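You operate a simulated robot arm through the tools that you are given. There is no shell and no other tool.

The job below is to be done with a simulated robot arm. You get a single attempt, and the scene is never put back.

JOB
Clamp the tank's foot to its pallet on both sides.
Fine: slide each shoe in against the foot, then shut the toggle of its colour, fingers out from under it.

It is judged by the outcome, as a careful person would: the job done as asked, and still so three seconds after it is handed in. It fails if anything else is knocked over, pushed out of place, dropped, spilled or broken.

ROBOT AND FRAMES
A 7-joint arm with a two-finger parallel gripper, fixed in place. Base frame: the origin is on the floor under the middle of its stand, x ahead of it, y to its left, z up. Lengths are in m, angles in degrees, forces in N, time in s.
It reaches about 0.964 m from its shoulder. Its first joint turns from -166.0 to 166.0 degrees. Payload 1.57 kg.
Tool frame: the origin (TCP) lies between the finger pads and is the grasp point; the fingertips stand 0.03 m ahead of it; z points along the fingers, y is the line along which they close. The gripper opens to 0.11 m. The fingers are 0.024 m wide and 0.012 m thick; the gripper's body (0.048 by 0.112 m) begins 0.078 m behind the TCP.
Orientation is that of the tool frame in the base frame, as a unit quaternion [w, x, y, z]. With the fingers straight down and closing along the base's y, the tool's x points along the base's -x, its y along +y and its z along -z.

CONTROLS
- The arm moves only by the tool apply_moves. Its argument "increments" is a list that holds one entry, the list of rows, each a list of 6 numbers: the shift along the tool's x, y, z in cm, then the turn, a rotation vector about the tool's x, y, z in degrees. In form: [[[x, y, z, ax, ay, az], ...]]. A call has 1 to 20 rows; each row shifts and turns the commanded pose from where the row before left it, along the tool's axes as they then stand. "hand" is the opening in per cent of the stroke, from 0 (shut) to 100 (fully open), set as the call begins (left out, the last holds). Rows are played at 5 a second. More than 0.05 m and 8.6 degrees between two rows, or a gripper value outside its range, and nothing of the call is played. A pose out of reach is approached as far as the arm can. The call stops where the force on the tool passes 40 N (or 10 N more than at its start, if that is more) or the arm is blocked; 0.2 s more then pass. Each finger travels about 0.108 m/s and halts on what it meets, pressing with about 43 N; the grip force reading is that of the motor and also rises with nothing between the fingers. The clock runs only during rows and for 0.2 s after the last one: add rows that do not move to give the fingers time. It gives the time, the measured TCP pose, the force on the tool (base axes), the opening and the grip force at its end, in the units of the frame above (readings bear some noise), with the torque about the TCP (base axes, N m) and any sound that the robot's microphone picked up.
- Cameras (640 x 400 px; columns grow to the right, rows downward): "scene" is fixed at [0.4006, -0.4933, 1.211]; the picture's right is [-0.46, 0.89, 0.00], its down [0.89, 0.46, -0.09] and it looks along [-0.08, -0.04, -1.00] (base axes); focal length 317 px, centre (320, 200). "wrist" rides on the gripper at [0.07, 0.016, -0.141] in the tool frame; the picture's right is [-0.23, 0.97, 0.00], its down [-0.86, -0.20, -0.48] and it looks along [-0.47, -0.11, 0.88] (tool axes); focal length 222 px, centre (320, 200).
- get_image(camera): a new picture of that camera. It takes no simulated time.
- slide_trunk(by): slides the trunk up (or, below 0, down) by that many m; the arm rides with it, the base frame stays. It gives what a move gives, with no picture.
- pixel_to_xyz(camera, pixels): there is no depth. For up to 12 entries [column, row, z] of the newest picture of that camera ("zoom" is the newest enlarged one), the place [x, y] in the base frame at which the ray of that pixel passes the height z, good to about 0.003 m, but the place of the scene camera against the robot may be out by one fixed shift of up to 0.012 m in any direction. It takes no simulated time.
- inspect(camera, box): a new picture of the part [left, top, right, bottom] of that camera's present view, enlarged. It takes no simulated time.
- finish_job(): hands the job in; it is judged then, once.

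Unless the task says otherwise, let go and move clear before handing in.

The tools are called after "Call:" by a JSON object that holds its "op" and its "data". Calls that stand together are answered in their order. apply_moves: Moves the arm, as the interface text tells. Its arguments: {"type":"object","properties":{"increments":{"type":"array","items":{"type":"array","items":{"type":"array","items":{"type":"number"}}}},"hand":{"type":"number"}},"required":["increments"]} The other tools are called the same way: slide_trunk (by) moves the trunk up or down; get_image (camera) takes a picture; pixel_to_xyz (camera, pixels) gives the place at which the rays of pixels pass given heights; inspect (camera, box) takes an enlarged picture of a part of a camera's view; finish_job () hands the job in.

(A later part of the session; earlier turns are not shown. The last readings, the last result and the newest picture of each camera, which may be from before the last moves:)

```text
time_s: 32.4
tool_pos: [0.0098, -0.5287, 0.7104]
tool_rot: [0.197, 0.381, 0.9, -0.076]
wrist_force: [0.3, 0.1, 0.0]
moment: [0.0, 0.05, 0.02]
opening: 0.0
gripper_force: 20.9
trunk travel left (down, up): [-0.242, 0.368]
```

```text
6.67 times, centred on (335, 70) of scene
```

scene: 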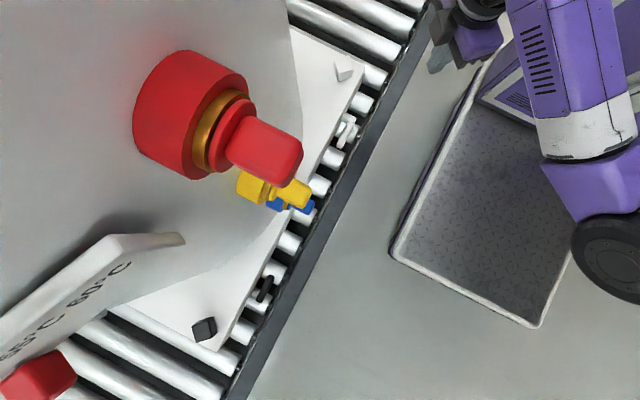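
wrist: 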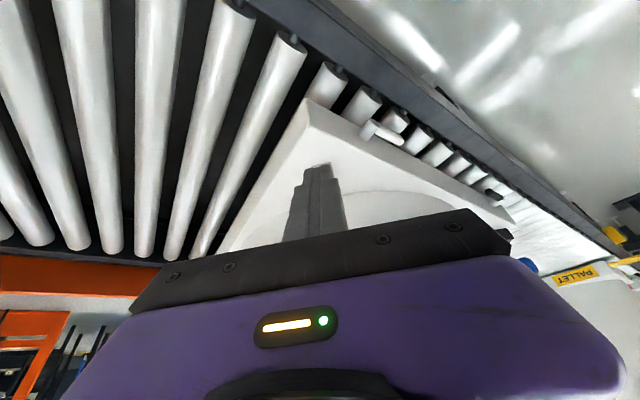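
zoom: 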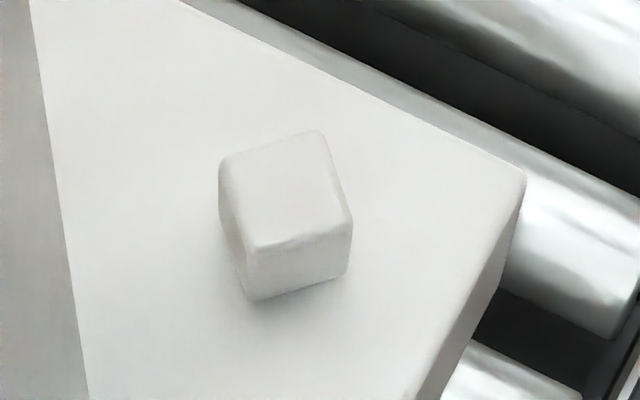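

The shoe is hidden behind the closed fingers in the wrist view, so I'll open the hand here in free air to look between them.

Call:
{"op": "apply_moves", "data": {"increments": [[[0, 0, 0, 0, 0, 0], [0, 0, 0, 0, 0, 0], [0, 0, 0, 0, 0, 0]]], "hand": 100}}

Call:
{"op": "inspect", "data": {"camera": "wrist", "box": [230, 90, 430, 240]}}

```text
time_s: 33.2
tool_pos: [0.0115, -0.5291, 0.7118]
tool_rot: [0.197, 0.38, 0.9, -0.076]
wrist_force: [-0.2, 0.6, -0.7]
moment: [0.0, -0.01, -0.02]
opening: 0.1099
gripper_force: 0.1
trunk travel left (down, up): [-0.242, 0.368]
```

```text
2.67 times, centred on (330, 165) of wrist
```

zoom: 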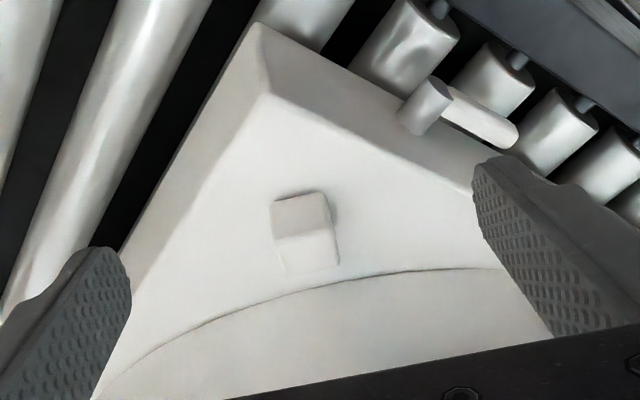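

Looking between the fingers, the shoe sits on bare pallet, well short of the dark foot arc (zoom (313,288)). I'll measure the remaining gap precisely.

Call:
{"op": "get_image", "data": {"camera": "wrist"}}

Call:
{"op": "pixel_to_xyz", "data": {"camera": "wrist", "pixels": [[327.4, 198, 0.555], [285, 211.8, 0.555], [367.5, 191.2, 0.555], [312, 165, 0.555], [331.9, 162, 0.555], [314.3, 179.3, 0.595], [333.7, 176.3, 0.595], [317, 192, 0.595], [336.7, 188.6, 0.595], [310, 135.5, 0.555], [302, 112, 0.485]]}}

Call:
{"op": "inspect", "data": {"camera": "wrist", "box": [290, 140, 360, 215]}}

Call:
{"op": "inspect", "data": {"camera": "wrist", "box": [480, 160, 640, 330]}}

```text
taken
```

wrist: 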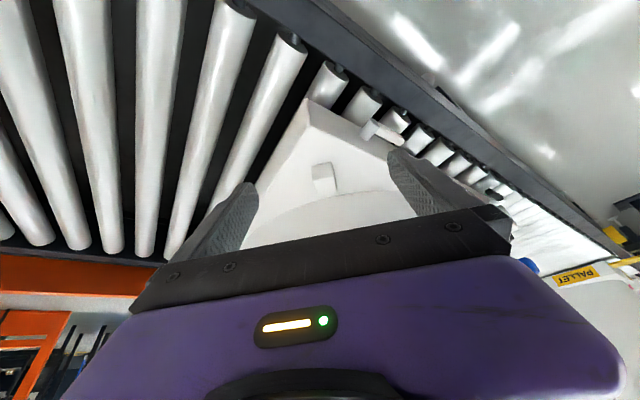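

```text
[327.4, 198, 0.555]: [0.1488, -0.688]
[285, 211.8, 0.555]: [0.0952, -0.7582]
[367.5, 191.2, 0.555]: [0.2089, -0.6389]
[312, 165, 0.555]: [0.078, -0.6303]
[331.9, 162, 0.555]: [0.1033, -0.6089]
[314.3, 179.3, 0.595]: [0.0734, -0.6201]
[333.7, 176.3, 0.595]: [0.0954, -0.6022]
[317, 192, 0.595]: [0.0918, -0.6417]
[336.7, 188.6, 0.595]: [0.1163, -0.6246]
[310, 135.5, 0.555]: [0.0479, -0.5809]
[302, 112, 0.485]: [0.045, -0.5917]
```

```text
5.33 times, centred on (325, 178) of wrist
```

zoom: 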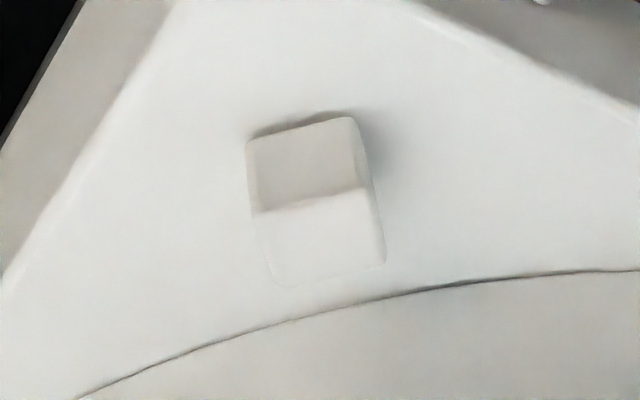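

```text
2.35 times, centred on (560, 245) of wrist
```

zoom: 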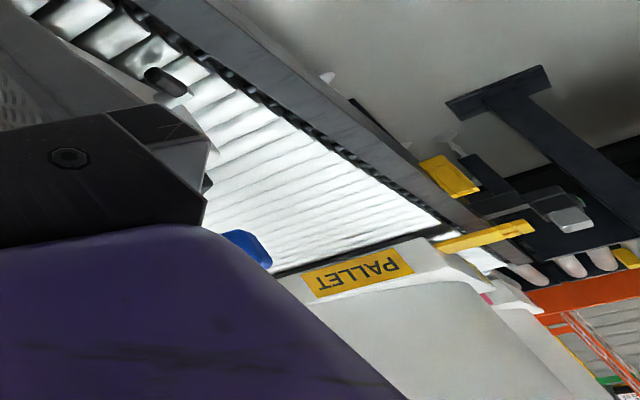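

By both cameras the remaining gap to the foot is about 5–6 cm, and the shoe has kept its orientation, so something stopped it at about 3 cm. I'll go vertical and push once more at mid-height, very slowly, to tell a jam from the tilted fingertip apart from a real stop. First I'll close the hand and untilt, up high.

Call:
{"op": "apply_moves", "data": {"increments": [[[0, 0, 0, 0, 8.4, 0], [0, 0, 0, 0, 8.4, 0], [0, 0, 0, 0, 8.4, 0], [-2.0, 0, 0, 0, 0, 0], [-2.0, 0, 0, 0, 0, 0], [-2.0, 0, 0, 0, 0, 0], [0, 0, 0, 0, 0, 0]]], "hand": 0}}

```text
time_s: 34.8
tool_pos: [0.0528, -0.5718, 0.7062]
tool_rot: [-0.005, 0.389, 0.921, 0.009]
wrist_force: [0.1, 0.2, -0.7]
moment: [-0.03, -0.03, 0.0]
opening: 0.0
gripper_force: 21.5
trunk travel left (down, up): [-0.242, 0.368]
```

The tool is vertical at (0.053,-0.572,0.706). I'll descend behind the shoe to about 0.60.

Call:
{"op": "apply_moves", "data": {"increments": [[[0, 0, 3.0, 0, 0, -0.4], [0, 0, 3.0, 0, 0, -0.4], [0, 0, 2.5, 0, 0, 0], [0, 0, 1.0, 0, 0, 0], [0, 0, 1.0, 0, 0, 0], [0, 0, 0, 0, 0, 0]]], "hand": 0}}

Call:
{"op": "inspect", "data": {"camera": "scene", "box": [300, 40, 380, 90]}}

```text
time_s: 36.2
tool_pos: [0.0512, -0.5667, 0.6041]
tool_rot: [-0.005, 0.381, 0.925, 0.009]
wrist_force: [-0.2, 0.1, -1.0]
moment: [-0.01, 0.03, 0.01]
opening: 0.0
gripper_force: 20.8
trunk travel left (down, up): [-0.242, 0.368]
```

```text
8.00 times, centred on (340, 65) of scene
```

zoom: 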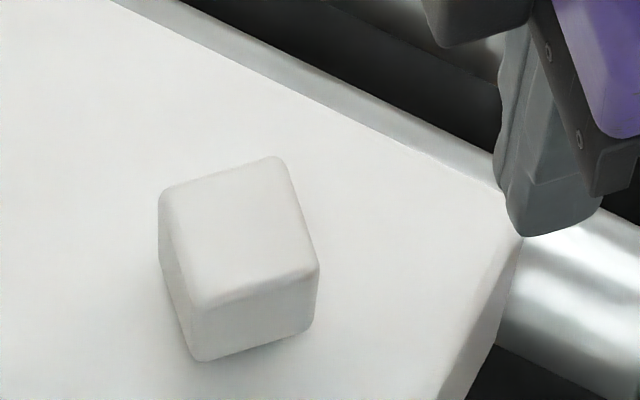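

The finger–shoe gap is about 5.7 cm with a -3.7 mm sideways offset. I'll approach 5 cm with a small sideways correction, then creep at 2 mm per row.

Call:
{"op": "apply_moves", "data": {"increments": [[[-1.0, -0.35, 0.2, 0, 0, 0], [-1.0, 0, 0, 0, 0, 0], [-1.0, 0, 0, 0, 0, 0], [-1.0, 0, 0, 0, 0, 0], [-1.0, 0, 0, 0, 0, 0], [-0.2, 0, 0, 0, 0, 0], [-0.2, 0, 0, 0, 0, 0], [-0.2, 0, 0, 0, 0, 0], [-0.2, 0, 0, 0, 0, 0], [-0.2, 0, 0, 0, 0, 0], [-0.2, 0, 0, 0, 0, 0], [-0.2, 0, 0, 0, 0, 0], [-0.2, 0, 0, 0, 0, 0], [-0.2, 0, 0, 0, 0, 0], [-0.2, 0, 0, 0, 0, 0]]], "hand": 0}}

Call:
{"op": "inspect", "data": {"camera": "scene", "box": [290, 40, 370, 90]}}

```text
time_s: 38.2
tool_pos: [0.085, -0.6073, 0.6014]
tool_rot: [-0.01, 0.385, 0.923, 0.012]
wrist_force: [-7.2, 7.3, 4.6]
moment: [0.12, 0.04, 0.03]
opening: 0.0002
gripper_force: 21.1
trunk travel left (down, up): [-0.242, 0.368]
stopped in row 9: the force on the tool passed its limit at 42 N (the readings are from after the stop); the commanded pose is now the measured one
```

```text
8.00 times, centred on (330, 65) of scene
```

zoom: 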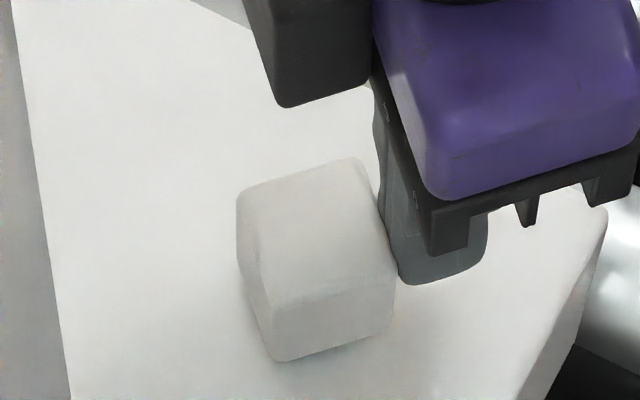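

It stopped again at the same shoe position with the tool vertical, so this is a genuine stop or detent rather than a tilt jam. I'll back off a little and study the area for whatever holds the shoe, and for any markings.

Call:
{"op": "apply_moves", "data": {"increments": [[[0.5, 0, 0, 0, 0, 0], [1.0, 0, 0, 0, 0, 0], [1.0, 0, 0, 0, 0, 0], [0, 0, -3.0, 0, 0, 0], [0, 0, -4.0, 0, 0, 0], [3.0, 3.0, -2.0, 0, 0, 0], [3.0, 3.0, 0, 0, 0, 0], [3.0, 3.0, 0, 0, 0, 0], [0, 0, 0, 0, 0, 0]]], "hand": 100}}

Call:
{"op": "inspect", "data": {"camera": "scene", "box": [305, 50, 355, 90]}}

Call:
{"op": "inspect", "data": {"camera": "scene", "box": [0, 200, 240, 400]}}

Call:
{"op": "get_image", "data": {"camera": "wrist"}}

```text
time_s: 40.2
tool_pos: [0.0696, -0.4636, 0.6981]
tool_rot: [-0.009, 0.384, 0.923, 0.011]
wrist_force: [0.4, 0.1, 0.3]
moment: [-0.02, 0.0, 0.0]
opening: 0.1101
gripper_force: 0.0
out of reach, approached as far as the arm can: row 6
trunk travel left (down, up): [-0.242, 0.368]
```

```text
10.00 times, centred on (330, 70) of scene
```

zoom: 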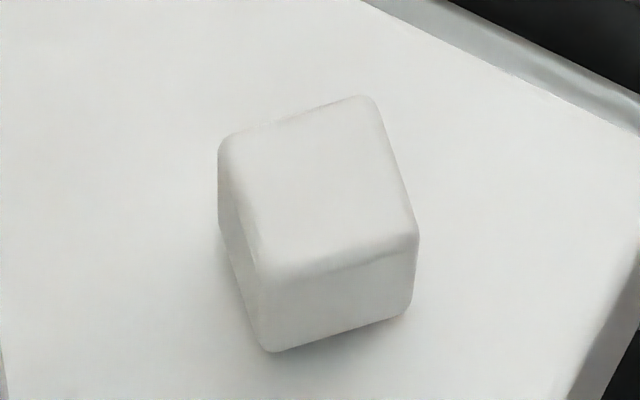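

```text
2.00 times, centred on (120, 300) of scene
```

zoom: 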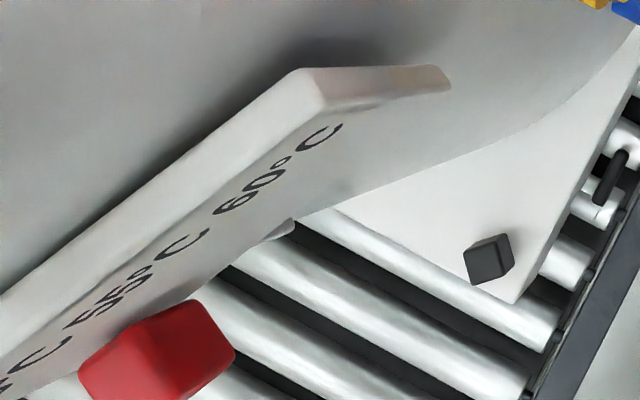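

```text
taken
```

wrist: 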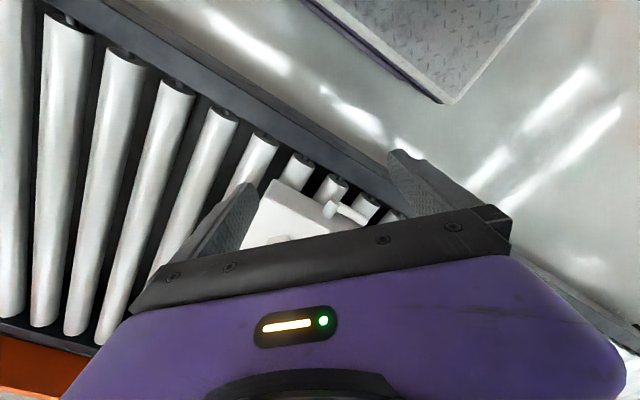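

I'll check whether the white toggle or the pallet changed while the shoe moved, and compare both sides again.

Call:
{"op": "inspect", "data": {"camera": "scene", "box": [310, 100, 374, 164]}}

Call:
{"op": "inspect", "data": {"camera": "scene", "box": [280, 20, 400, 160]}}

Call:
{"op": "inspect", "data": {"camera": "wrist", "box": [220, 140, 420, 250]}}

```text
6.25 times, centred on (342, 132) of scene
```

zoom: 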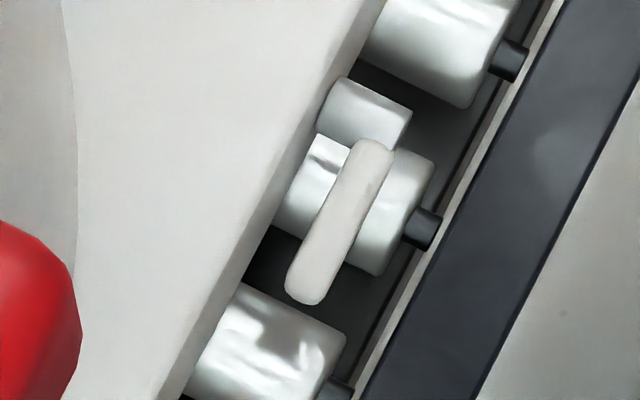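

```text
2.86 times, centred on (340, 90) of scene
```

zoom: 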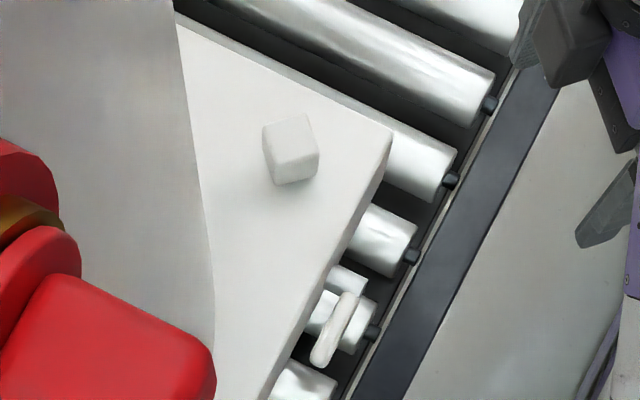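

```text
3.20 times, centred on (320, 195) of wrist
```

zoom: 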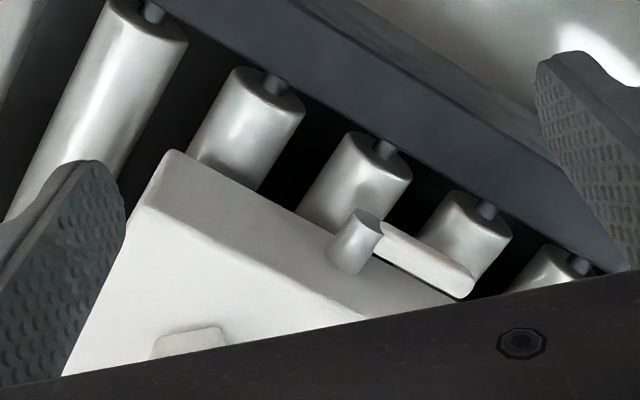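

Nothing else has changed. I'll take a low, nearly level look at the gap between shoe and foot by tilting the hand (open fingers either side), to see what the shoe is running into.

Call:
{"op": "apply_moves", "data": {"increments": [[[0, 0, 0, 0, -8.4, 0], [0, 0, 0, 0, -8.4, 0], [0, 0, 0, 0, -8.4, 0], [0, 0, 0, 0, -8.4, 0], [0, 0, 0, 0, -8.4, 0], [0, 0, 0, 0, -8.4, 0], [0, 0, 0, 0, 0, 0]]], "hand": 100}}

Call:
{"op": "get_image", "data": {"camera": "wrist"}}

```text
time_s: 41.8
tool_pos: [0.07, -0.4654, 0.6964]
tool_rot: [0.386, 0.352, 0.839, -0.154]
wrist_force: [-0.5, 0.6, 0.3]
moment: [0.03, 0.0, -0.03]
opening: 0.11
gripper_force: 0.2
trunk travel left (down, up): [-0.242, 0.368]
```

```text
taken
```

wrist: 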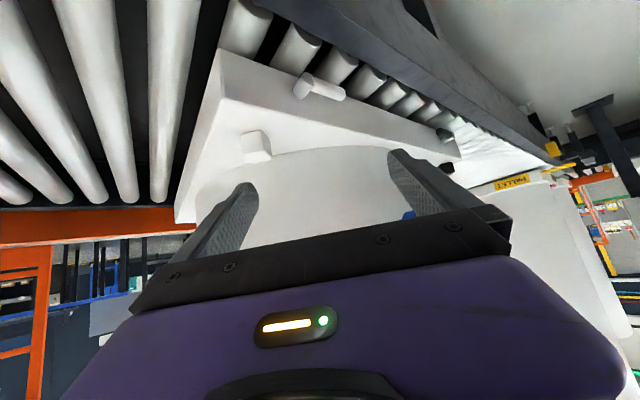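

Call:
{"op": "inspect", "data": {"camera": "wrist", "box": [190, 60, 400, 220]}}

Call:
{"op": "inspect", "data": {"camera": "wrist", "box": [220, 110, 320, 180]}}

Call:
{"op": "inspect", "data": {"camera": "wrist", "box": [360, 90, 480, 180]}}

```text
2.50 times, centred on (295, 140) of wrist
```

zoom: 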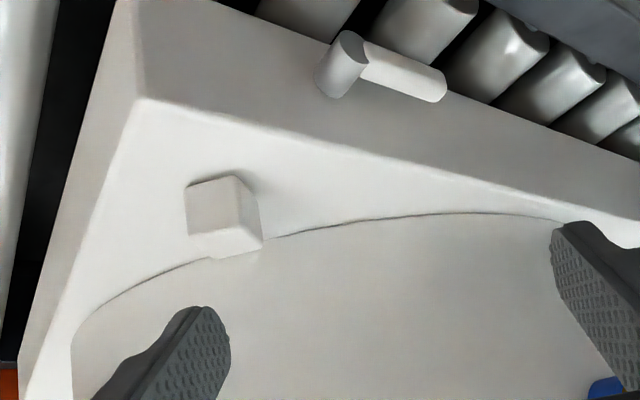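

```text
5.71 times, centred on (270, 145) of wrist
```

zoom: 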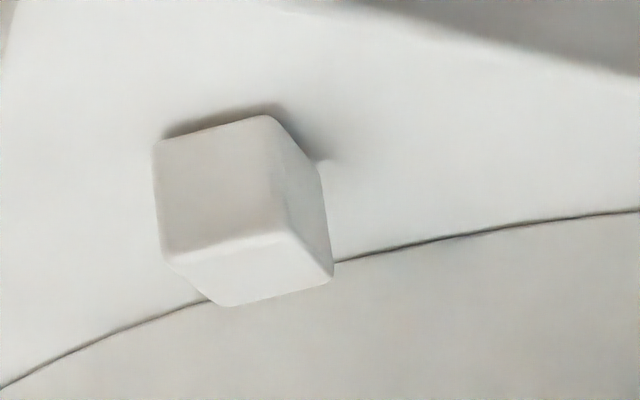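

```text
4.44 times, centred on (420, 135) of wrist
```

zoom: 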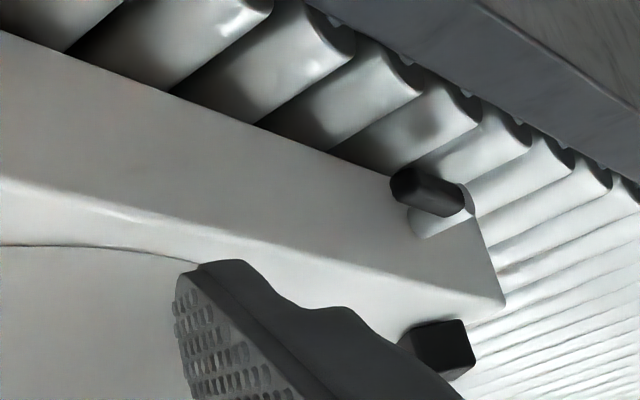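

The low view shows nothing between the shoe and the foot, and the shoe looks square and clear. I'll instead grip the shoe by its two sides (hand leaning outward) so I can slide it under control and feel how it's constrained. First I'll move above it.

Call:
{"op": "apply_moves", "data": {"increments": [[[0, 0, 0, 0, 8.4, 0], [0, 0, 0, 0, 8.4, 0], [0, 0, 0, 0, 8.4, 0], [-2.92, -2.17, 1.376, 0, 0, 0], [-2.92, -2.17, 1.376, 0, 0, 0], [-2.92, -2.17, 1.376, 0, 0, 0], [-2.92, -2.17, 1.376, 0, 0, 0], [0, 0, 0, 0, 0, 0]]], "hand": 100}}

Call:
{"op": "get_image", "data": {"camera": "wrist"}}

Call:
{"op": "inspect", "data": {"camera": "scene", "box": [280, 20, 400, 120]}}

```text
time_s: 43.6
tool_pos: [0.0981, -0.6179, 0.6955]
tool_rot: [0.193, 0.378, 0.903, -0.073]
wrist_force: [0.6, 0.7, 1.0]
moment: [-0.02, 0.0, 0.0]
opening: 0.1101
gripper_force: 0.1
trunk travel left (down, up): [-0.242, 0.368]
```

```text
taken
```

wrist: 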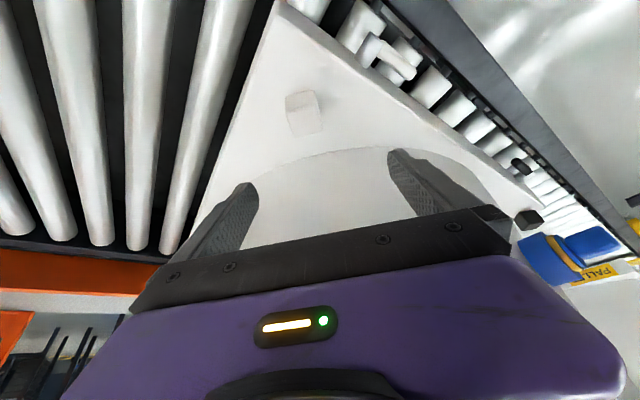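

```text
4.00 times, centred on (340, 70) of scene
```

zoom: 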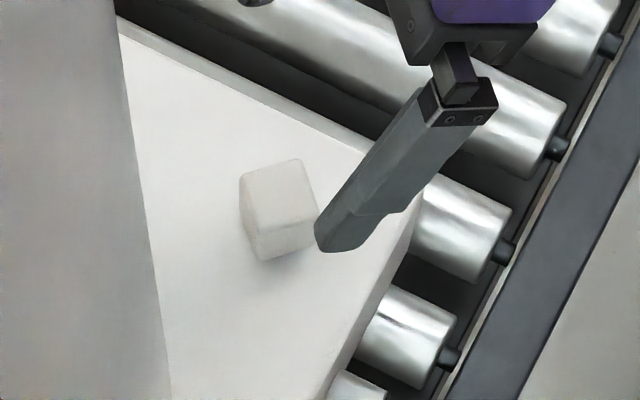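

Before descending I'll check the shoe's sideways position between the fingers with a zoom.

Call:
{"op": "inspect", "data": {"camera": "wrist", "box": [270, 80, 340, 150]}}

Call:
{"op": "pixel_to_xyz", "data": {"camera": "wrist", "pixels": [[303, 113, 0.575], [281, 5, 0.557], [390, 148, 0.555], [300, 165, 0.555]]}}

```text
5.71 times, centred on (305, 115) of wrist
```

zoom: 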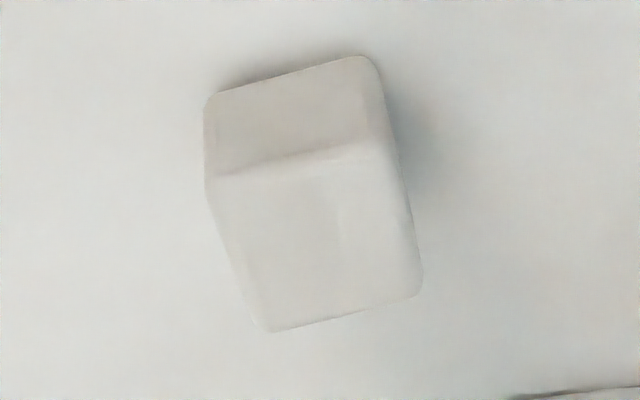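

```text
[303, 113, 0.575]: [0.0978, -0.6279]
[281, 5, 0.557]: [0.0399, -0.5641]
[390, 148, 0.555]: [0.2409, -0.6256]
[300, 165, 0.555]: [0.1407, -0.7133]
```

Call:
{"op": "pixel_to_xyz", "data": {"camera": "wrist", "pixels": [[286.6, 110.1, 0.597], [315.5, 104.5, 0.597], [322.9, 130.8, 0.597], [295.4, 137.8, 0.597], [285.7, 96.6, 0.557], [313.8, 90.1, 0.557]]}}

```text
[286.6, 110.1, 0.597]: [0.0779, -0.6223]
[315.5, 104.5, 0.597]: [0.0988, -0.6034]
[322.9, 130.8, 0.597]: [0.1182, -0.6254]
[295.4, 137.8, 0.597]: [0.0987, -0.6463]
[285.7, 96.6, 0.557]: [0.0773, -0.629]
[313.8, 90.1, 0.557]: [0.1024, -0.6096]
```

The shoe lies within about 5 mm of centre between the fingers, which leaves ample clearance. I'll descend vertically around it to z≈0.60.

Call:
{"op": "apply_moves", "data": {"increments": [[[1.04, -0.2, 2.2, 0, 0, 0], [1.04, 0, 2.2, 0, 0, 0], [1.04, 0, 2.2, 0, 0, 0], [0.85, 0, 1.81, 0, 0, 0], [0, 0, 0, 0, 0, 0]]], "hand": 100}}

Call:
{"op": "get_image", "data": {"camera": "wrist"}}

Call:
{"op": "inspect", "data": {"camera": "scene", "box": [280, 20, 400, 120]}}

```text
time_s: 44.8
tool_pos: [0.0958, -0.6196, 0.6001]
tool_rot: [0.193, 0.378, 0.903, -0.073]
wrist_force: [0.5, 0.6, 0.4]
moment: [0.02, 0.0, 0.02]
opening: 0.11
gripper_force: 0.3
trunk travel left (down, up): [-0.242, 0.368]
```

```text
taken
```

wrist: 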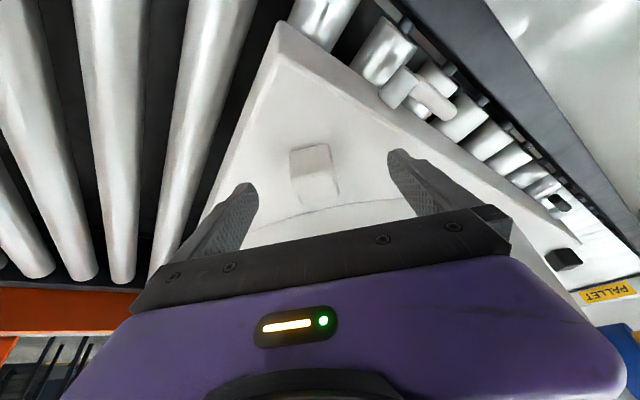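

```text
4.00 times, centred on (340, 70) of scene
```

zoom: 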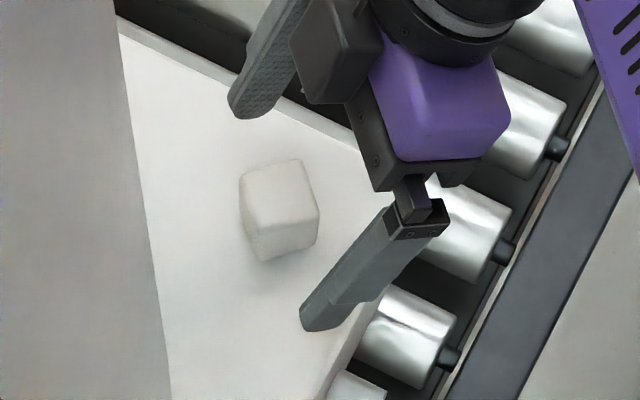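

The fingertips straddle the shoe evenly (tips at zoom (235,110) and (315,325), shoe at (280,205)). I'll close on it.

Call:
{"op": "apply_moves", "data": {"increments": [[[0, 0, 0, 0, 0, 0], [0, 0, 0, 0, 0, 0], [0, 0, 0, 0, 0, 0], [0, 0, 0, 0, 0, 0]]], "hand": 0}}

Call:
{"op": "inspect", "data": {"camera": "scene", "box": [280, 20, 400, 120]}}

Call:
{"op": "get_image", "data": {"camera": "wrist"}}

```text
time_s: 45.8
tool_pos: [0.0929, -0.6227, 0.5999]
tool_rot: [0.19, 0.379, 0.902, -0.078]
wrist_force: [-26.5, -24.5, -10.7]
moment: [-0.17, 0.6, 0.35]
opening: 0.0343
gripper_force: 41.7
trunk travel left (down, up): [-0.242, 0.368]
```

```text
4.00 times, centred on (340, 70) of scene
```

zoom: 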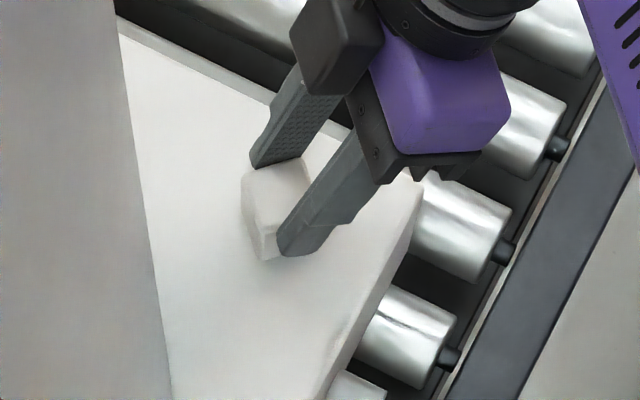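

```text
taken
```

wrist: 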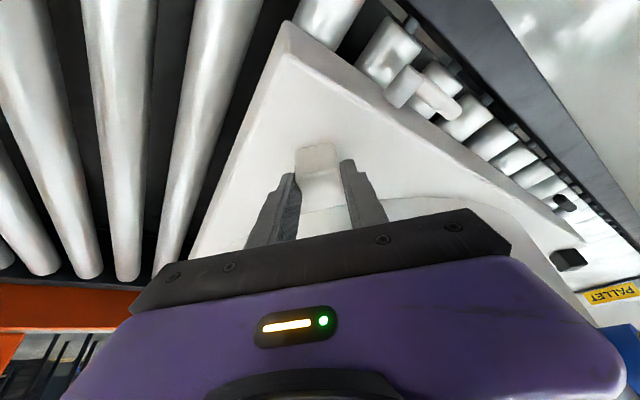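

The shoe is gripped (opening 0.034), and the ~36 N sideways pull shows it is guided laterally and that I was about 5 mm off its line. My earlier pushes were therefore off-centre too. I'll relax the sideways load.

Call:
{"op": "apply_moves", "data": {"increments": [[[0, -0.2, 0, 0, 0, 0], [0, -0.2, 0, 0, 0, 0], [0, -0.1, 0, 0, 0, 0], [0, 0, 0, 0, 0, 0]]], "hand": 0}}

```text
time_s: 46.8
tool_pos: [0.0937, -0.6235, 0.6006]
tool_rot: [0.193, 0.378, 0.903, -0.075]
wrist_force: [-12.4, -9.8, 21.6]
moment: [-0.52, 0.73, 0.43]
opening: 0.0341
gripper_force: 41.6
trunk travel left (down, up): [-0.242, 0.368]
```

The side load has dropped, but there is some twist and vertical load left from gripping off-centre. I'll release and regrip at this corrected position so the grip sits without preload.

Call:
{"op": "apply_moves", "data": {"increments": [[[0, 0, 0, 0, 0, 0], [0, 0, 0, 0, 0, 0], [0, 0, 0, 0, 0, 0]]], "hand": 60}}

Call:
{"op": "inspect", "data": {"camera": "scene", "box": [300, 30, 380, 100]}}

Call:
{"op": "inspect", "data": {"camera": "wrist", "box": [230, 110, 430, 240]}}

```text
time_s: 47.6
tool_pos: [0.093, -0.6222, 0.5985]
tool_rot: [0.192, 0.378, 0.903, -0.073]
wrist_force: [-1.2, 0.0, -0.4]
moment: [0.01, -0.01, 0.0]
opening: 0.066
gripper_force: 0.1
trunk travel left (down, up): [-0.242, 0.368]
```

```text
5.71 times, centred on (340, 65) of scene
```

zoom: 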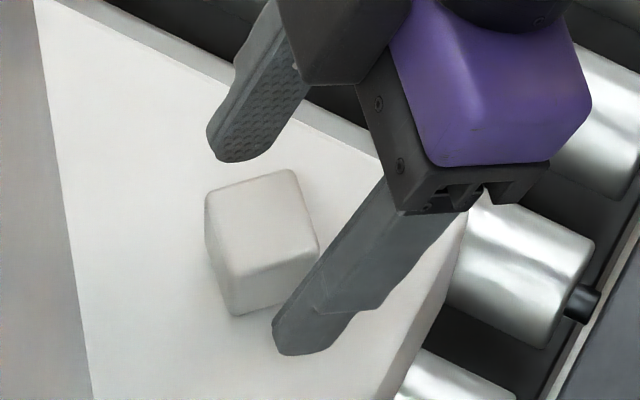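

```text
3.08 times, centred on (330, 175) of wrist
```

zoom: 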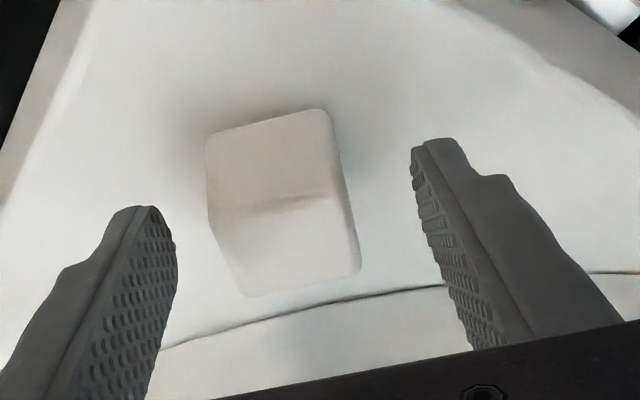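

The shoe is square to the fingers and centred now. I'll regrip and read the preload.

Call:
{"op": "apply_moves", "data": {"increments": [[[0, 0, 0, 0, 0, 0], [0, 0, 0, 0, 0, 0], [0, 0, 0, 0, 0, 0], [0, 0, 0, 0, 0, 0]]], "hand": 0}}

```text
time_s: 48.6
tool_pos: [0.0919, -0.6223, 0.5974]
tool_rot: [0.191, 0.378, 0.903, -0.074]
wrist_force: [-8.1, -9.9, -7.3]
moment: [-0.44, 0.56, 0.56]
opening: 0.0344
gripper_force: 42.0
trunk travel left (down, up): [-0.242, 0.368]
```

The sideways load is down to about 13 N, with a twist about the finger axis, so the shoe is a couple of degrees off my 45°. I'll trim yaw and position slightly to let the grip settle.

Call:
{"op": "apply_moves", "data": {"increments": [[[0, -0.1, 0, 0.5, 0, -1.0], [0, -0.1, 0, 0.5, 0, -1.0], [0, 0, 0, 0, 0, 0]]], "hand": 0}}

```text
time_s: 49.4
tool_pos: [0.0933, -0.6231, 0.598]
tool_rot: [0.188, 0.363, 0.909, -0.083]
wrist_force: [0.5, 2.4, -1.8]
moment: [0.58, -0.57, -1.14]
opening: 0.0347
gripper_force: 42.3
trunk travel left (down, up): [-0.242, 0.368]
```

The forces are near zero but the twist overshot, so I'll take back about 60% of the rotation.

Call:
{"op": "apply_moves", "data": {"increments": [[[0, 0, 0, -0.5, 0, 1.2], [0, 0, 0, 0, 0, 0]]], "hand": 0}}

```text
time_s: 50.0
tool_pos: [0.0928, -0.622, 0.5984]
tool_rot: [0.191, 0.371, 0.906, -0.078]
wrist_force: [1.0, 1.3, -2.6]
moment: [-0.25, 0.18, 0.03]
opening: 0.0345
gripper_force: 41.7
trunk travel left (down, up): [-0.242, 0.368]
```

The grip is settled with almost no preload. I'll now try sliding the shoe inward slowly.

Call:
{"op": "apply_moves", "data": {"increments": [[[-0.183, 0, 0.08, 0, 0, 0], [-0.183, 0, 0.08, 0, 0, 0], [-0.183, 0, 0.08, 0, 0, 0], [-0.183, 0, 0.08, 0, 0, 0], [-0.183, 0, 0.08, 0, 0, 0]]], "hand": 0}}

Call:
{"op": "inspect", "data": {"camera": "scene", "box": [300, 30, 380, 100]}}

```text
time_s: 51.2
tool_pos: [0.097, -0.6268, 0.5973]
tool_rot: [0.187, 0.373, 0.905, -0.078]
wrist_force: [-18.4, 31.6, 3.6]
moment: [0.58, 0.37, 0.0]
opening: 0.0342
gripper_force: 41.9
trunk travel left (down, up): [-0.242, 0.368]
```

```text
5.71 times, centred on (340, 65) of scene
```

zoom: 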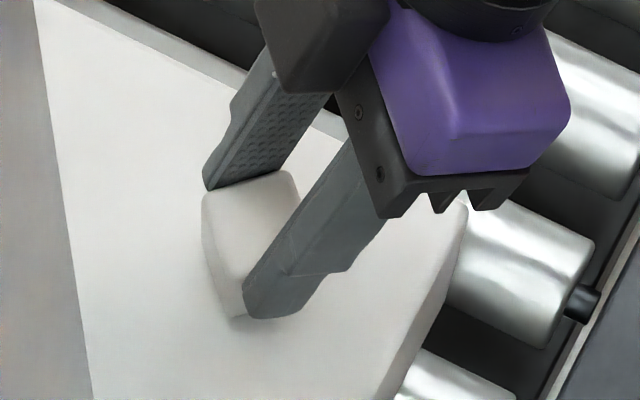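

It holds at about 36 N with no visible shoe motion. I'll pull outward a little to see whether the slide is free in that direction (a stop) or stuck both ways (a jam).

Call:
{"op": "apply_moves", "data": {"increments": [[[0.183, 0, -0.08, 0, 0, 0], [0.183, 0, -0.08, 0, 0, 0], [0.183, 0, -0.08, 0, 0, 0], [0.183, 0, -0.08, 0, 0, 0], [0.183, 0, -0.08, 0, 0, 0], [0.183, 0, -0.08, 0, 0, 0], [0.183, 0, -0.08, 0, 0, 0], [0.183, 0, -0.08, 0, 0, 0], [0.183, 0, -0.08, 0, 0, 0], [0.183, 0, -0.08, 0, 0, 0]]], "hand": 0}}

Call:
{"op": "inspect", "data": {"camera": "scene", "box": [300, 30, 380, 100]}}

```text
time_s: 53.4
tool_pos: [0.0842, -0.6162, 0.5983]
tool_rot: [0.191, 0.371, 0.906, -0.075]
wrist_force: [0.3, -1.0, -25.6]
moment: [0.28, 0.38, -0.41]
opening: 0.0343
gripper_force: 41.9
trunk travel left (down, up): [-0.242, 0.368]
```

```text
5.71 times, centred on (340, 65) of scene
```

zoom: 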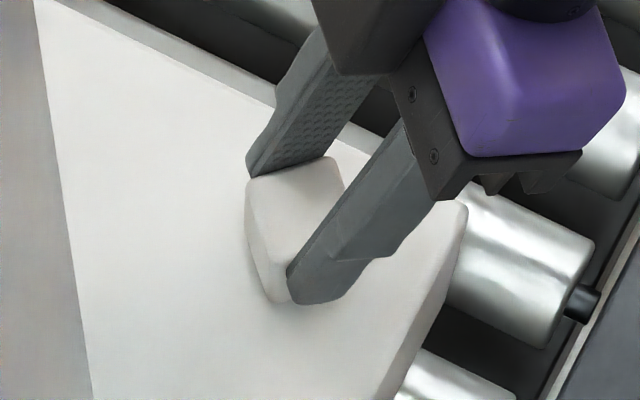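

The shoe slides back freely with about 1 N, so it rides a guided slide with a hard stop at 30 mm of travel inward. I'll return it to that stop and release it, then look closely at it with the fingers out of the way.

Call:
{"op": "apply_moves", "data": {"increments": [[[-0.183, 0, 0.08, 0, 0, 0], [-0.183, 0, 0.08, 0, 0, 0], [-0.183, 0, 0.08, 0, 0, 0], [-0.183, 0, 0.08, 0, 0, 0], [-0.183, 0, 0.08, 0, 0, 0], [-0.137, 0, 0.06, 0, 0, 0], [0, 0, 0, 0, 0, 0]]], "hand": 0}}

```text
time_s: 55.0
tool_pos: [0.0944, -0.6238, 0.5974]
tool_rot: [0.191, 0.371, 0.905, -0.077]
wrist_force: [9.1, 9.7, -12.4]
moment: [0.87, 0.54, -0.32]
opening: 0.034
gripper_force: 41.2
trunk travel left (down, up): [-0.242, 0.368]
```

There's no stop reaction yet, so I'll continue inward a few more millimetres to seat the shoe.

Call:
{"op": "apply_moves", "data": {"increments": [[[-0.183, 0, 0.08, 0, 0, 0], [-0.183, 0, 0.08, 0, 0, 0], [0, 0, 0, 0, 0, 0]]], "hand": 0}}

Call:
{"op": "inspect", "data": {"camera": "scene", "box": [300, 30, 380, 100]}}

```text
time_s: 55.8
tool_pos: [0.096, -0.6271, 0.5979]
tool_rot: [0.19, 0.373, 0.905, -0.079]
wrist_force: [1.4, 2.9, -24.8]
moment: [-0.3, -0.22, -0.21]
opening: 0.0342
gripper_force: 41.9
trunk travel left (down, up): [-0.242, 0.368]
```

```text
5.71 times, centred on (340, 65) of scene
```

zoom: 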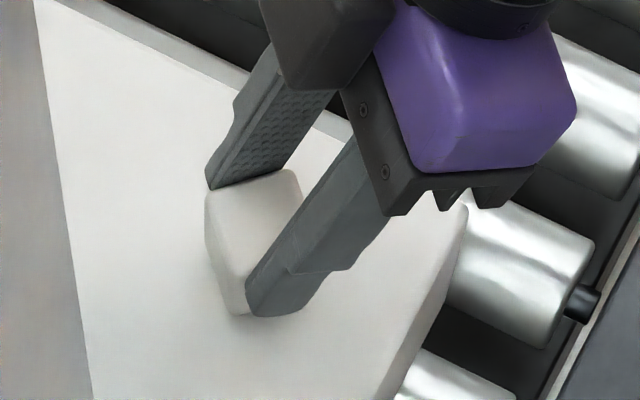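

The shoe is back at its stop. I'll release it and lift straight up to view it with nothing in the way.

Call:
{"op": "apply_moves", "data": {"increments": [[[0, 0, 0, 0, 0, 0], [0, 0, 0, 0, 0, 0], [0, 0, 0, 0, 0, 0], [-0.8, 0, -1.84, 0, 0, 0], [-1.2, 0, -2.75, 0, 0, 0], [-1.2, 0, -2.75, 0, 0, 0], [2.0, 0, -4.0, 0, 0, 0], [2.0, 0, -4.0, 0, 0, 0], [0, 0, 0, 0, 0, 0]]], "hand": 60}}

Call:
{"op": "get_image", "data": {"camera": "wrist"}}

Call:
{"op": "inspect", "data": {"camera": "scene", "box": [290, 30, 380, 100]}}

```text
time_s: 57.8
tool_pos: [0.0476, -0.5743, 0.7322]
tool_rot: [0.191, 0.372, 0.905, -0.078]
wrist_force: [-0.3, -0.5, -0.5]
moment: [0.0, 0.04, 0.01]
opening: 0.0661
gripper_force: 0.0
trunk travel left (down, up): [-0.242, 0.368]
```

```text
taken
```

wrist: 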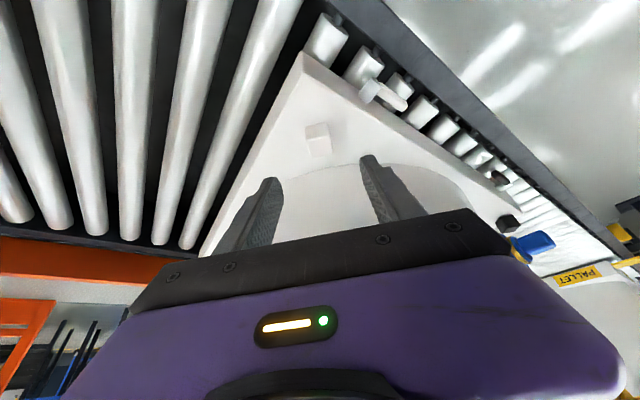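

```text
5.71 times, centred on (335, 65) of scene
```

zoom: 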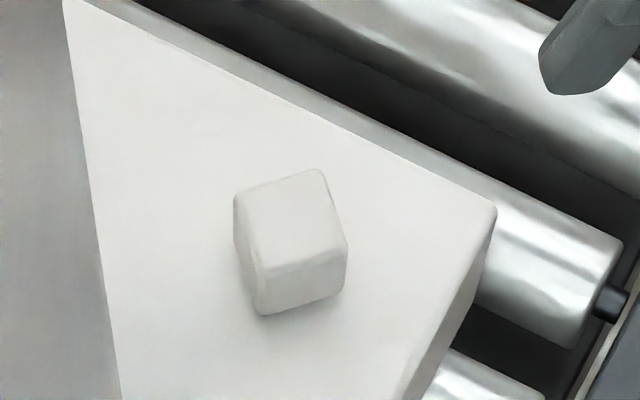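

Call:
{"op": "inspect", "data": {"camera": "wrist", "box": [230, 40, 530, 230]}}

Call:
{"op": "inspect", "data": {"camera": "wrist", "box": [280, 110, 370, 180]}}

```text
2.11 times, centred on (380, 135) of wrist
```

zoom: 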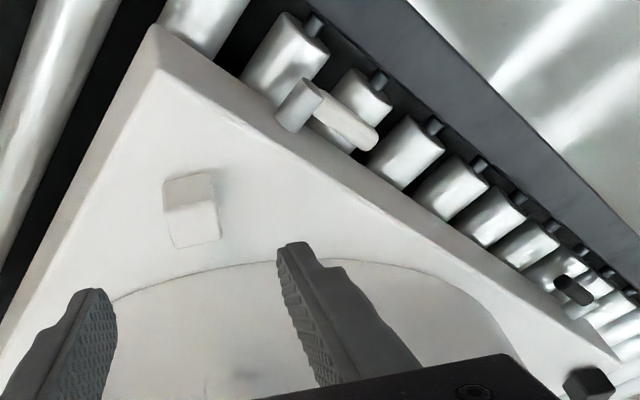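

```text
5.71 times, centred on (325, 145) of wrist
```

zoom: 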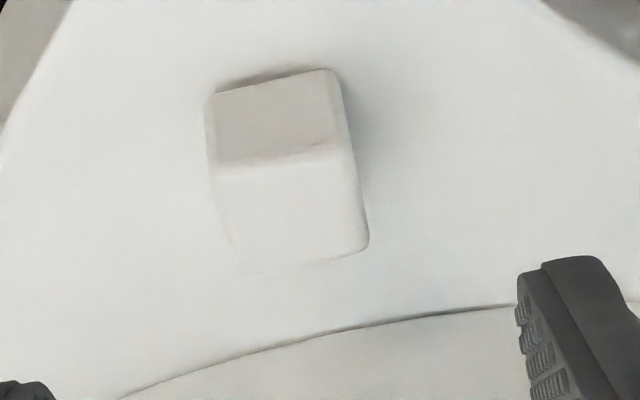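

The gap is still there and the slide stop is repeatable, so I'll leave this shoe at its stop for now. Next I'll see how the white toggle behaves, and later whether the black shoe stops the same way. I'll bring the tool upright with its fingers closing along base y.

Call:
{"op": "apply_moves", "data": {"increments": [[[0, 0, -2.0, 0, 7.93, 0], [0, 0, 0, 0, 7.93, 0], [0, 0, 0, 0, 7.93, 0], [0, 0, 0, 0, 0, -7.45], [0, 0, 0, 0, 0, -7.45], [0, 0, 0, 0, 0, -7.45], [0, 0, 0, 0, 0, -7.45], [0, 0, 0, 0, 0, -7.45], [0, 0, 0, 0, 0, -7.45], [0, 0, 0, 0, 0, 0]]], "hand": 60}}

```text
time_s: 60.0
tool_pos: [0.0414, -0.5714, 0.7524]
tool_rot: [0.0, -0.001, 1.0, 0.0]
wrist_force: [-0.8, 0.5, 0.4]
moment: [-0.03, 0.0, -0.02]
opening: 0.0662
gripper_force: 0.0
trunk travel left (down, up): [-0.242, 0.368]
```

The tool is vertical with its y along base y. I'll move above the white toggle area, staying well over the pallet, and look straight at the lever.

Call:
{"op": "apply_moves", "data": {"increments": [[[-2.0, 2.0, 0, 0, 0, 0], [-2.0, 2.0, 0, 0, 0, 0], [-2.0, 0, 3.5, 0, 0, 0], [-1.9, 0, 3.5, 0, 0, 0], [0, 0, 0, 0, 0, 0]]], "hand": 100}}

Call:
{"op": "get_image", "data": {"camera": "wrist"}}

Call:
{"op": "inspect", "data": {"camera": "wrist", "box": [230, 80, 410, 220]}}

```text
time_s: 61.2
tool_pos: [0.1228, -0.5317, 0.6835]
tool_rot: [0.0, 0.0, 1.0, 0.001]
wrist_force: [-0.1, 0.7, 0.3]
moment: [-0.03, 0.0, -0.03]
opening: 0.1098
gripper_force: 0.0
trunk travel left (down, up): [-0.242, 0.368]
```

```text
taken
```

wrist: 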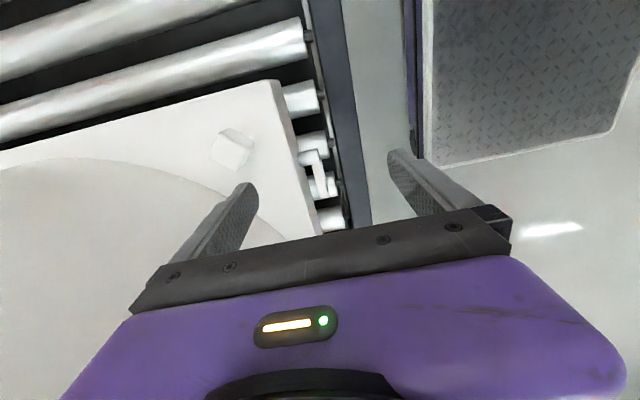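

```text
2.86 times, centred on (320, 150) of wrist
```

zoom: 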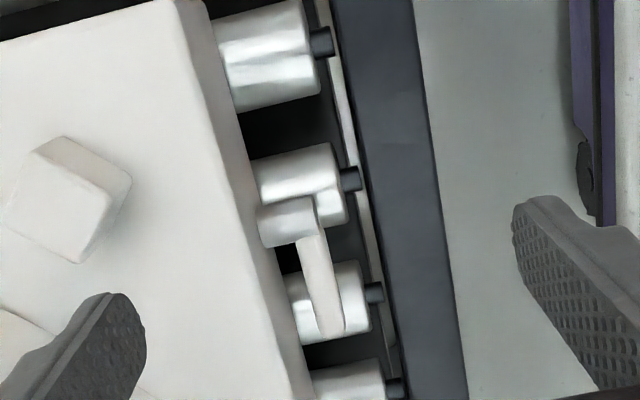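

Call:
{"op": "inspect", "data": {"camera": "wrist", "box": [280, 140, 360, 210]}}

Call:
{"op": "pixel_to_xyz", "data": {"camera": "wrist", "pixels": [[323.8, 193.7, 0.52], [317.2, 153.5, 0.52], [279, 81, 0.557], [284, 112, 0.557]]}}

```text
5.71 times, centred on (320, 175) of wrist
```

zoom: 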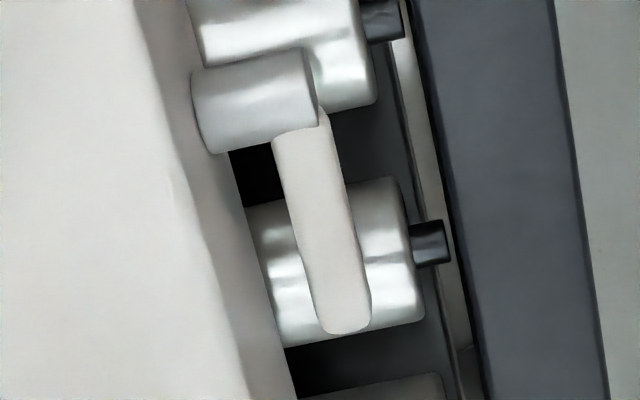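

```text
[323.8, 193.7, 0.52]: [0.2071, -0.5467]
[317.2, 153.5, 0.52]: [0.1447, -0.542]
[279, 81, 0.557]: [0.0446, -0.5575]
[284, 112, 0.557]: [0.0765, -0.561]
```

I'll work out the rail height beside the rollers by triangulating its two edges.

Call:
{"op": "pixel_to_xyz", "data": {"camera": "wrist", "pixels": [[342.2, 175, 0.45], [342.2, 175, 0.5], [342.2, 175, 0.55], [365.5, 175, 0.45], [365.5, 175, 0.5], [365.5, 175, 0.55]]}}

Call:
{"op": "inspect", "data": {"camera": "scene", "box": [325, 110, 395, 165]}}

```text
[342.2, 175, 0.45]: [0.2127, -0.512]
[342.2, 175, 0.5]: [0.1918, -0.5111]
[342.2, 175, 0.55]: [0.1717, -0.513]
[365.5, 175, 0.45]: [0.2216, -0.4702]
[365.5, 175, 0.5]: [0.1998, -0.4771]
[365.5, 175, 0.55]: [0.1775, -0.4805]
```

```text
7.27 times, centred on (360, 138) of scene
```

zoom: 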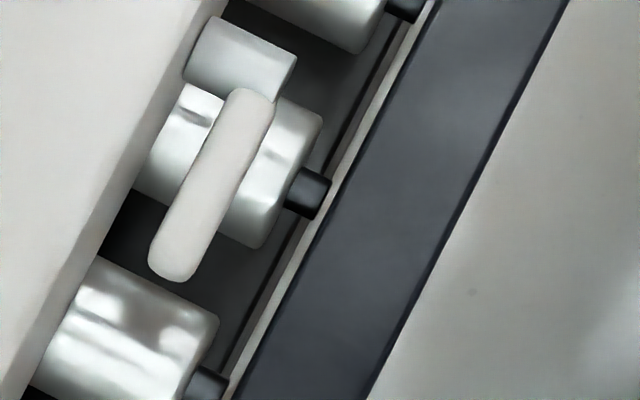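

Call:
{"op": "pixel_to_xyz", "data": {"camera": "scene", "pixels": [[363.4, 136.6, 0.45], [363.4, 136.6, 0.5], [363.4, 136.6, 0.55], [380.6, 136.6, 0.45], [380.6, 136.6, 0.5], [380.6, 136.6, 0.55]]}}

```text
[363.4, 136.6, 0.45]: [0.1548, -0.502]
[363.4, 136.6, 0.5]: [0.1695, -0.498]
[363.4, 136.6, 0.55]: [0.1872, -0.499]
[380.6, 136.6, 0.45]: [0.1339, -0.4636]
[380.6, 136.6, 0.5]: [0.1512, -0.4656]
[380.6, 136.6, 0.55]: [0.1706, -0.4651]
```

Call:
{"op": "pixel_to_xyz", "data": {"camera": "wrist", "pixels": [[303.4, 192.5, 0.557], [311.2, 192.5, 0.485], [318.6, 192.5, 0.52], [328.8, 192.5, 0.52], [288, 189, 0.52], [309, 183.5, 0.53], [320.5, 152, 0.53]]}}

```text
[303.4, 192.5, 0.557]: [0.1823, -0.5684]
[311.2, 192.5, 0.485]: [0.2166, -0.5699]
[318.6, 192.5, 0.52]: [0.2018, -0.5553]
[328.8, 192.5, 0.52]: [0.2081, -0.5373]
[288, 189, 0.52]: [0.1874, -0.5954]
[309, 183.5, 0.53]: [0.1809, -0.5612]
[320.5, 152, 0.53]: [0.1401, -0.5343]
```

The lever is about 18 mm wide at y≈-0.546 with only about 14 mm between it and the pallet side, which is too tight to straddle from above. I'll get a side-on view from the robot's side to judge the rail height and the room above and below the lever.

Call:
{"op": "apply_moves", "data": {"increments": [[[-1.5, 4.3, 0, 0, 0, 0], [-1.5, 4.3, 0, 0, 0, 0], [-1.0, 4.3, 0, 0, 0, 0], [0, 0, 0, 8.5, 0, 0], [0, 0, 0, 8.5, 0, 0], [0, 0, 0, 8.5, 0, 0], [0, 0, 0, 8.5, 0, 0], [0, 0, 0, 8.5, 0, 0], [0, 0, 0, 8.5, 0, 0], [0, 0, 0, 8.5, 0, 0], [0, 0, 0, 0, 0, 0]]], "hand": 100}}

Call:
{"op": "get_image", "data": {"camera": "wrist"}}

Call:
{"op": "get_image", "data": {"camera": "scene"}}

```text
time_s: 63.6
tool_pos: [0.1857, -0.4185, 0.6795]
tool_rot: [0.0, 0.0, 0.868, -0.497]
wrist_force: [0.1, -0.6, 0.9]
moment: [0.01, 0.0, 0.03]
opening: 0.11
gripper_force: 0.0
out of reach, approached as far as the arm can: row 3, 4
trunk travel left (down, up): [-0.242, 0.368]
```

```text
taken
```

wrist: 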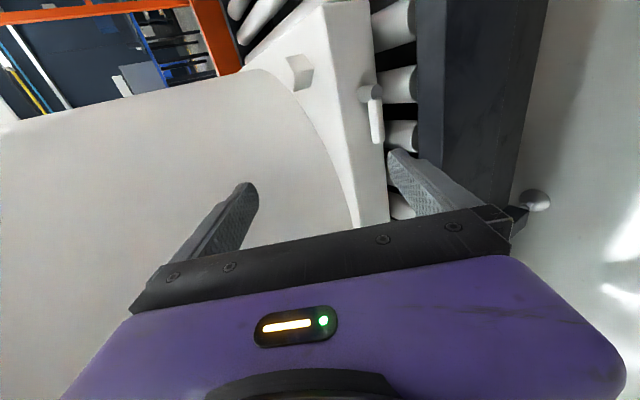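

```text
taken
```

scene: 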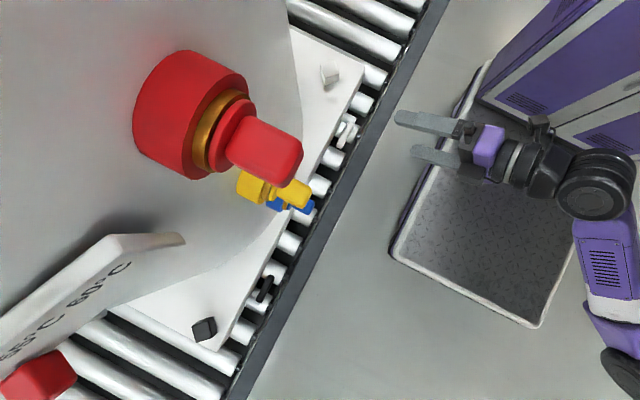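

Call:
{"op": "inspect", "data": {"camera": "wrist", "box": [330, 40, 480, 160]}}

Call:
{"op": "inspect", "data": {"camera": "wrist", "box": [350, 70, 430, 160]}}

Call:
{"op": "inspect", "data": {"camera": "wrist", "box": [240, 20, 400, 240]}}

```text
3.33 times, centred on (405, 100) of wrist
```

zoom: 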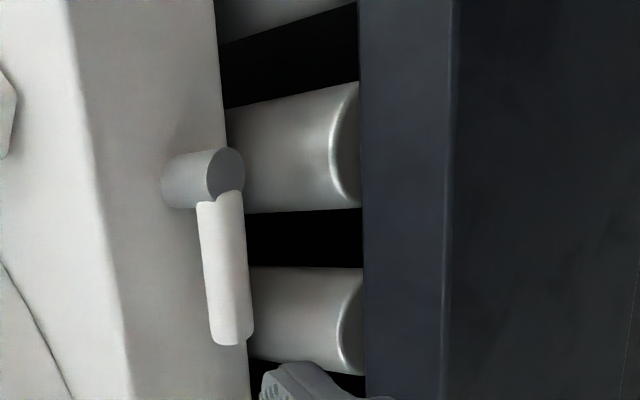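

```text
4.44 times, centred on (390, 115) of wrist
```

zoom: 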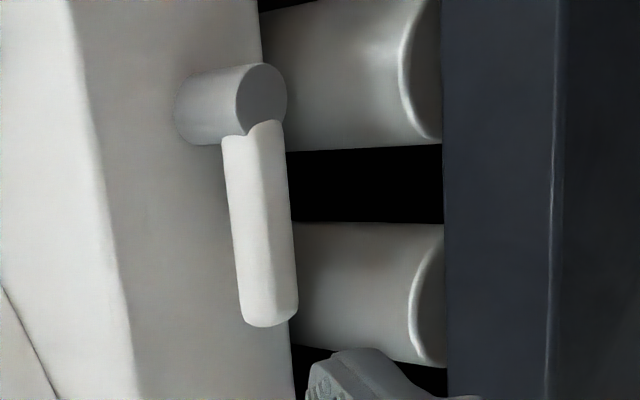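

```text
1.82 times, centred on (320, 130) of wrist
```

zoom: 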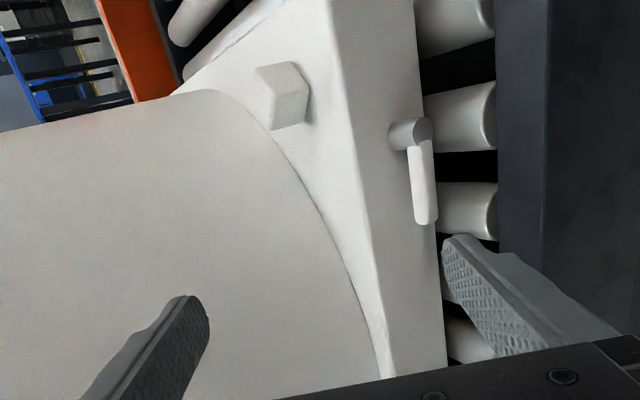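

Call:
{"op": "pixel_to_xyz", "data": {"camera": "wrist", "pixels": [[417.3, 112, 0.44], [417.3, 112, 0.46], [417.3, 112, 0.48], [417.3, 112, 0.5], [443.4, 112, 0.46], [443.4, 112, 0.48], [443.4, 112, 0.5], [379.5, 138, 0.52], [371.5, 140, 0.52], [383, 140, 0.52], [376, 93, 0.52], [380, 175, 0.485]]}}

```text
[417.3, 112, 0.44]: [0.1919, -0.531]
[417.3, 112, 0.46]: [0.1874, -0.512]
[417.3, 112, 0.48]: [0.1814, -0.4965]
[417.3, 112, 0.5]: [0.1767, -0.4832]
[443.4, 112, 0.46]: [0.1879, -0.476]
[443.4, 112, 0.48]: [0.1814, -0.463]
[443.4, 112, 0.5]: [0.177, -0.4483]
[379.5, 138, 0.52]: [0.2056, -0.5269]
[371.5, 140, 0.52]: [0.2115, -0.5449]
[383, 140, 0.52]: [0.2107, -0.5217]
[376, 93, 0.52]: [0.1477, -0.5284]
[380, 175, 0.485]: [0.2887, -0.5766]
```

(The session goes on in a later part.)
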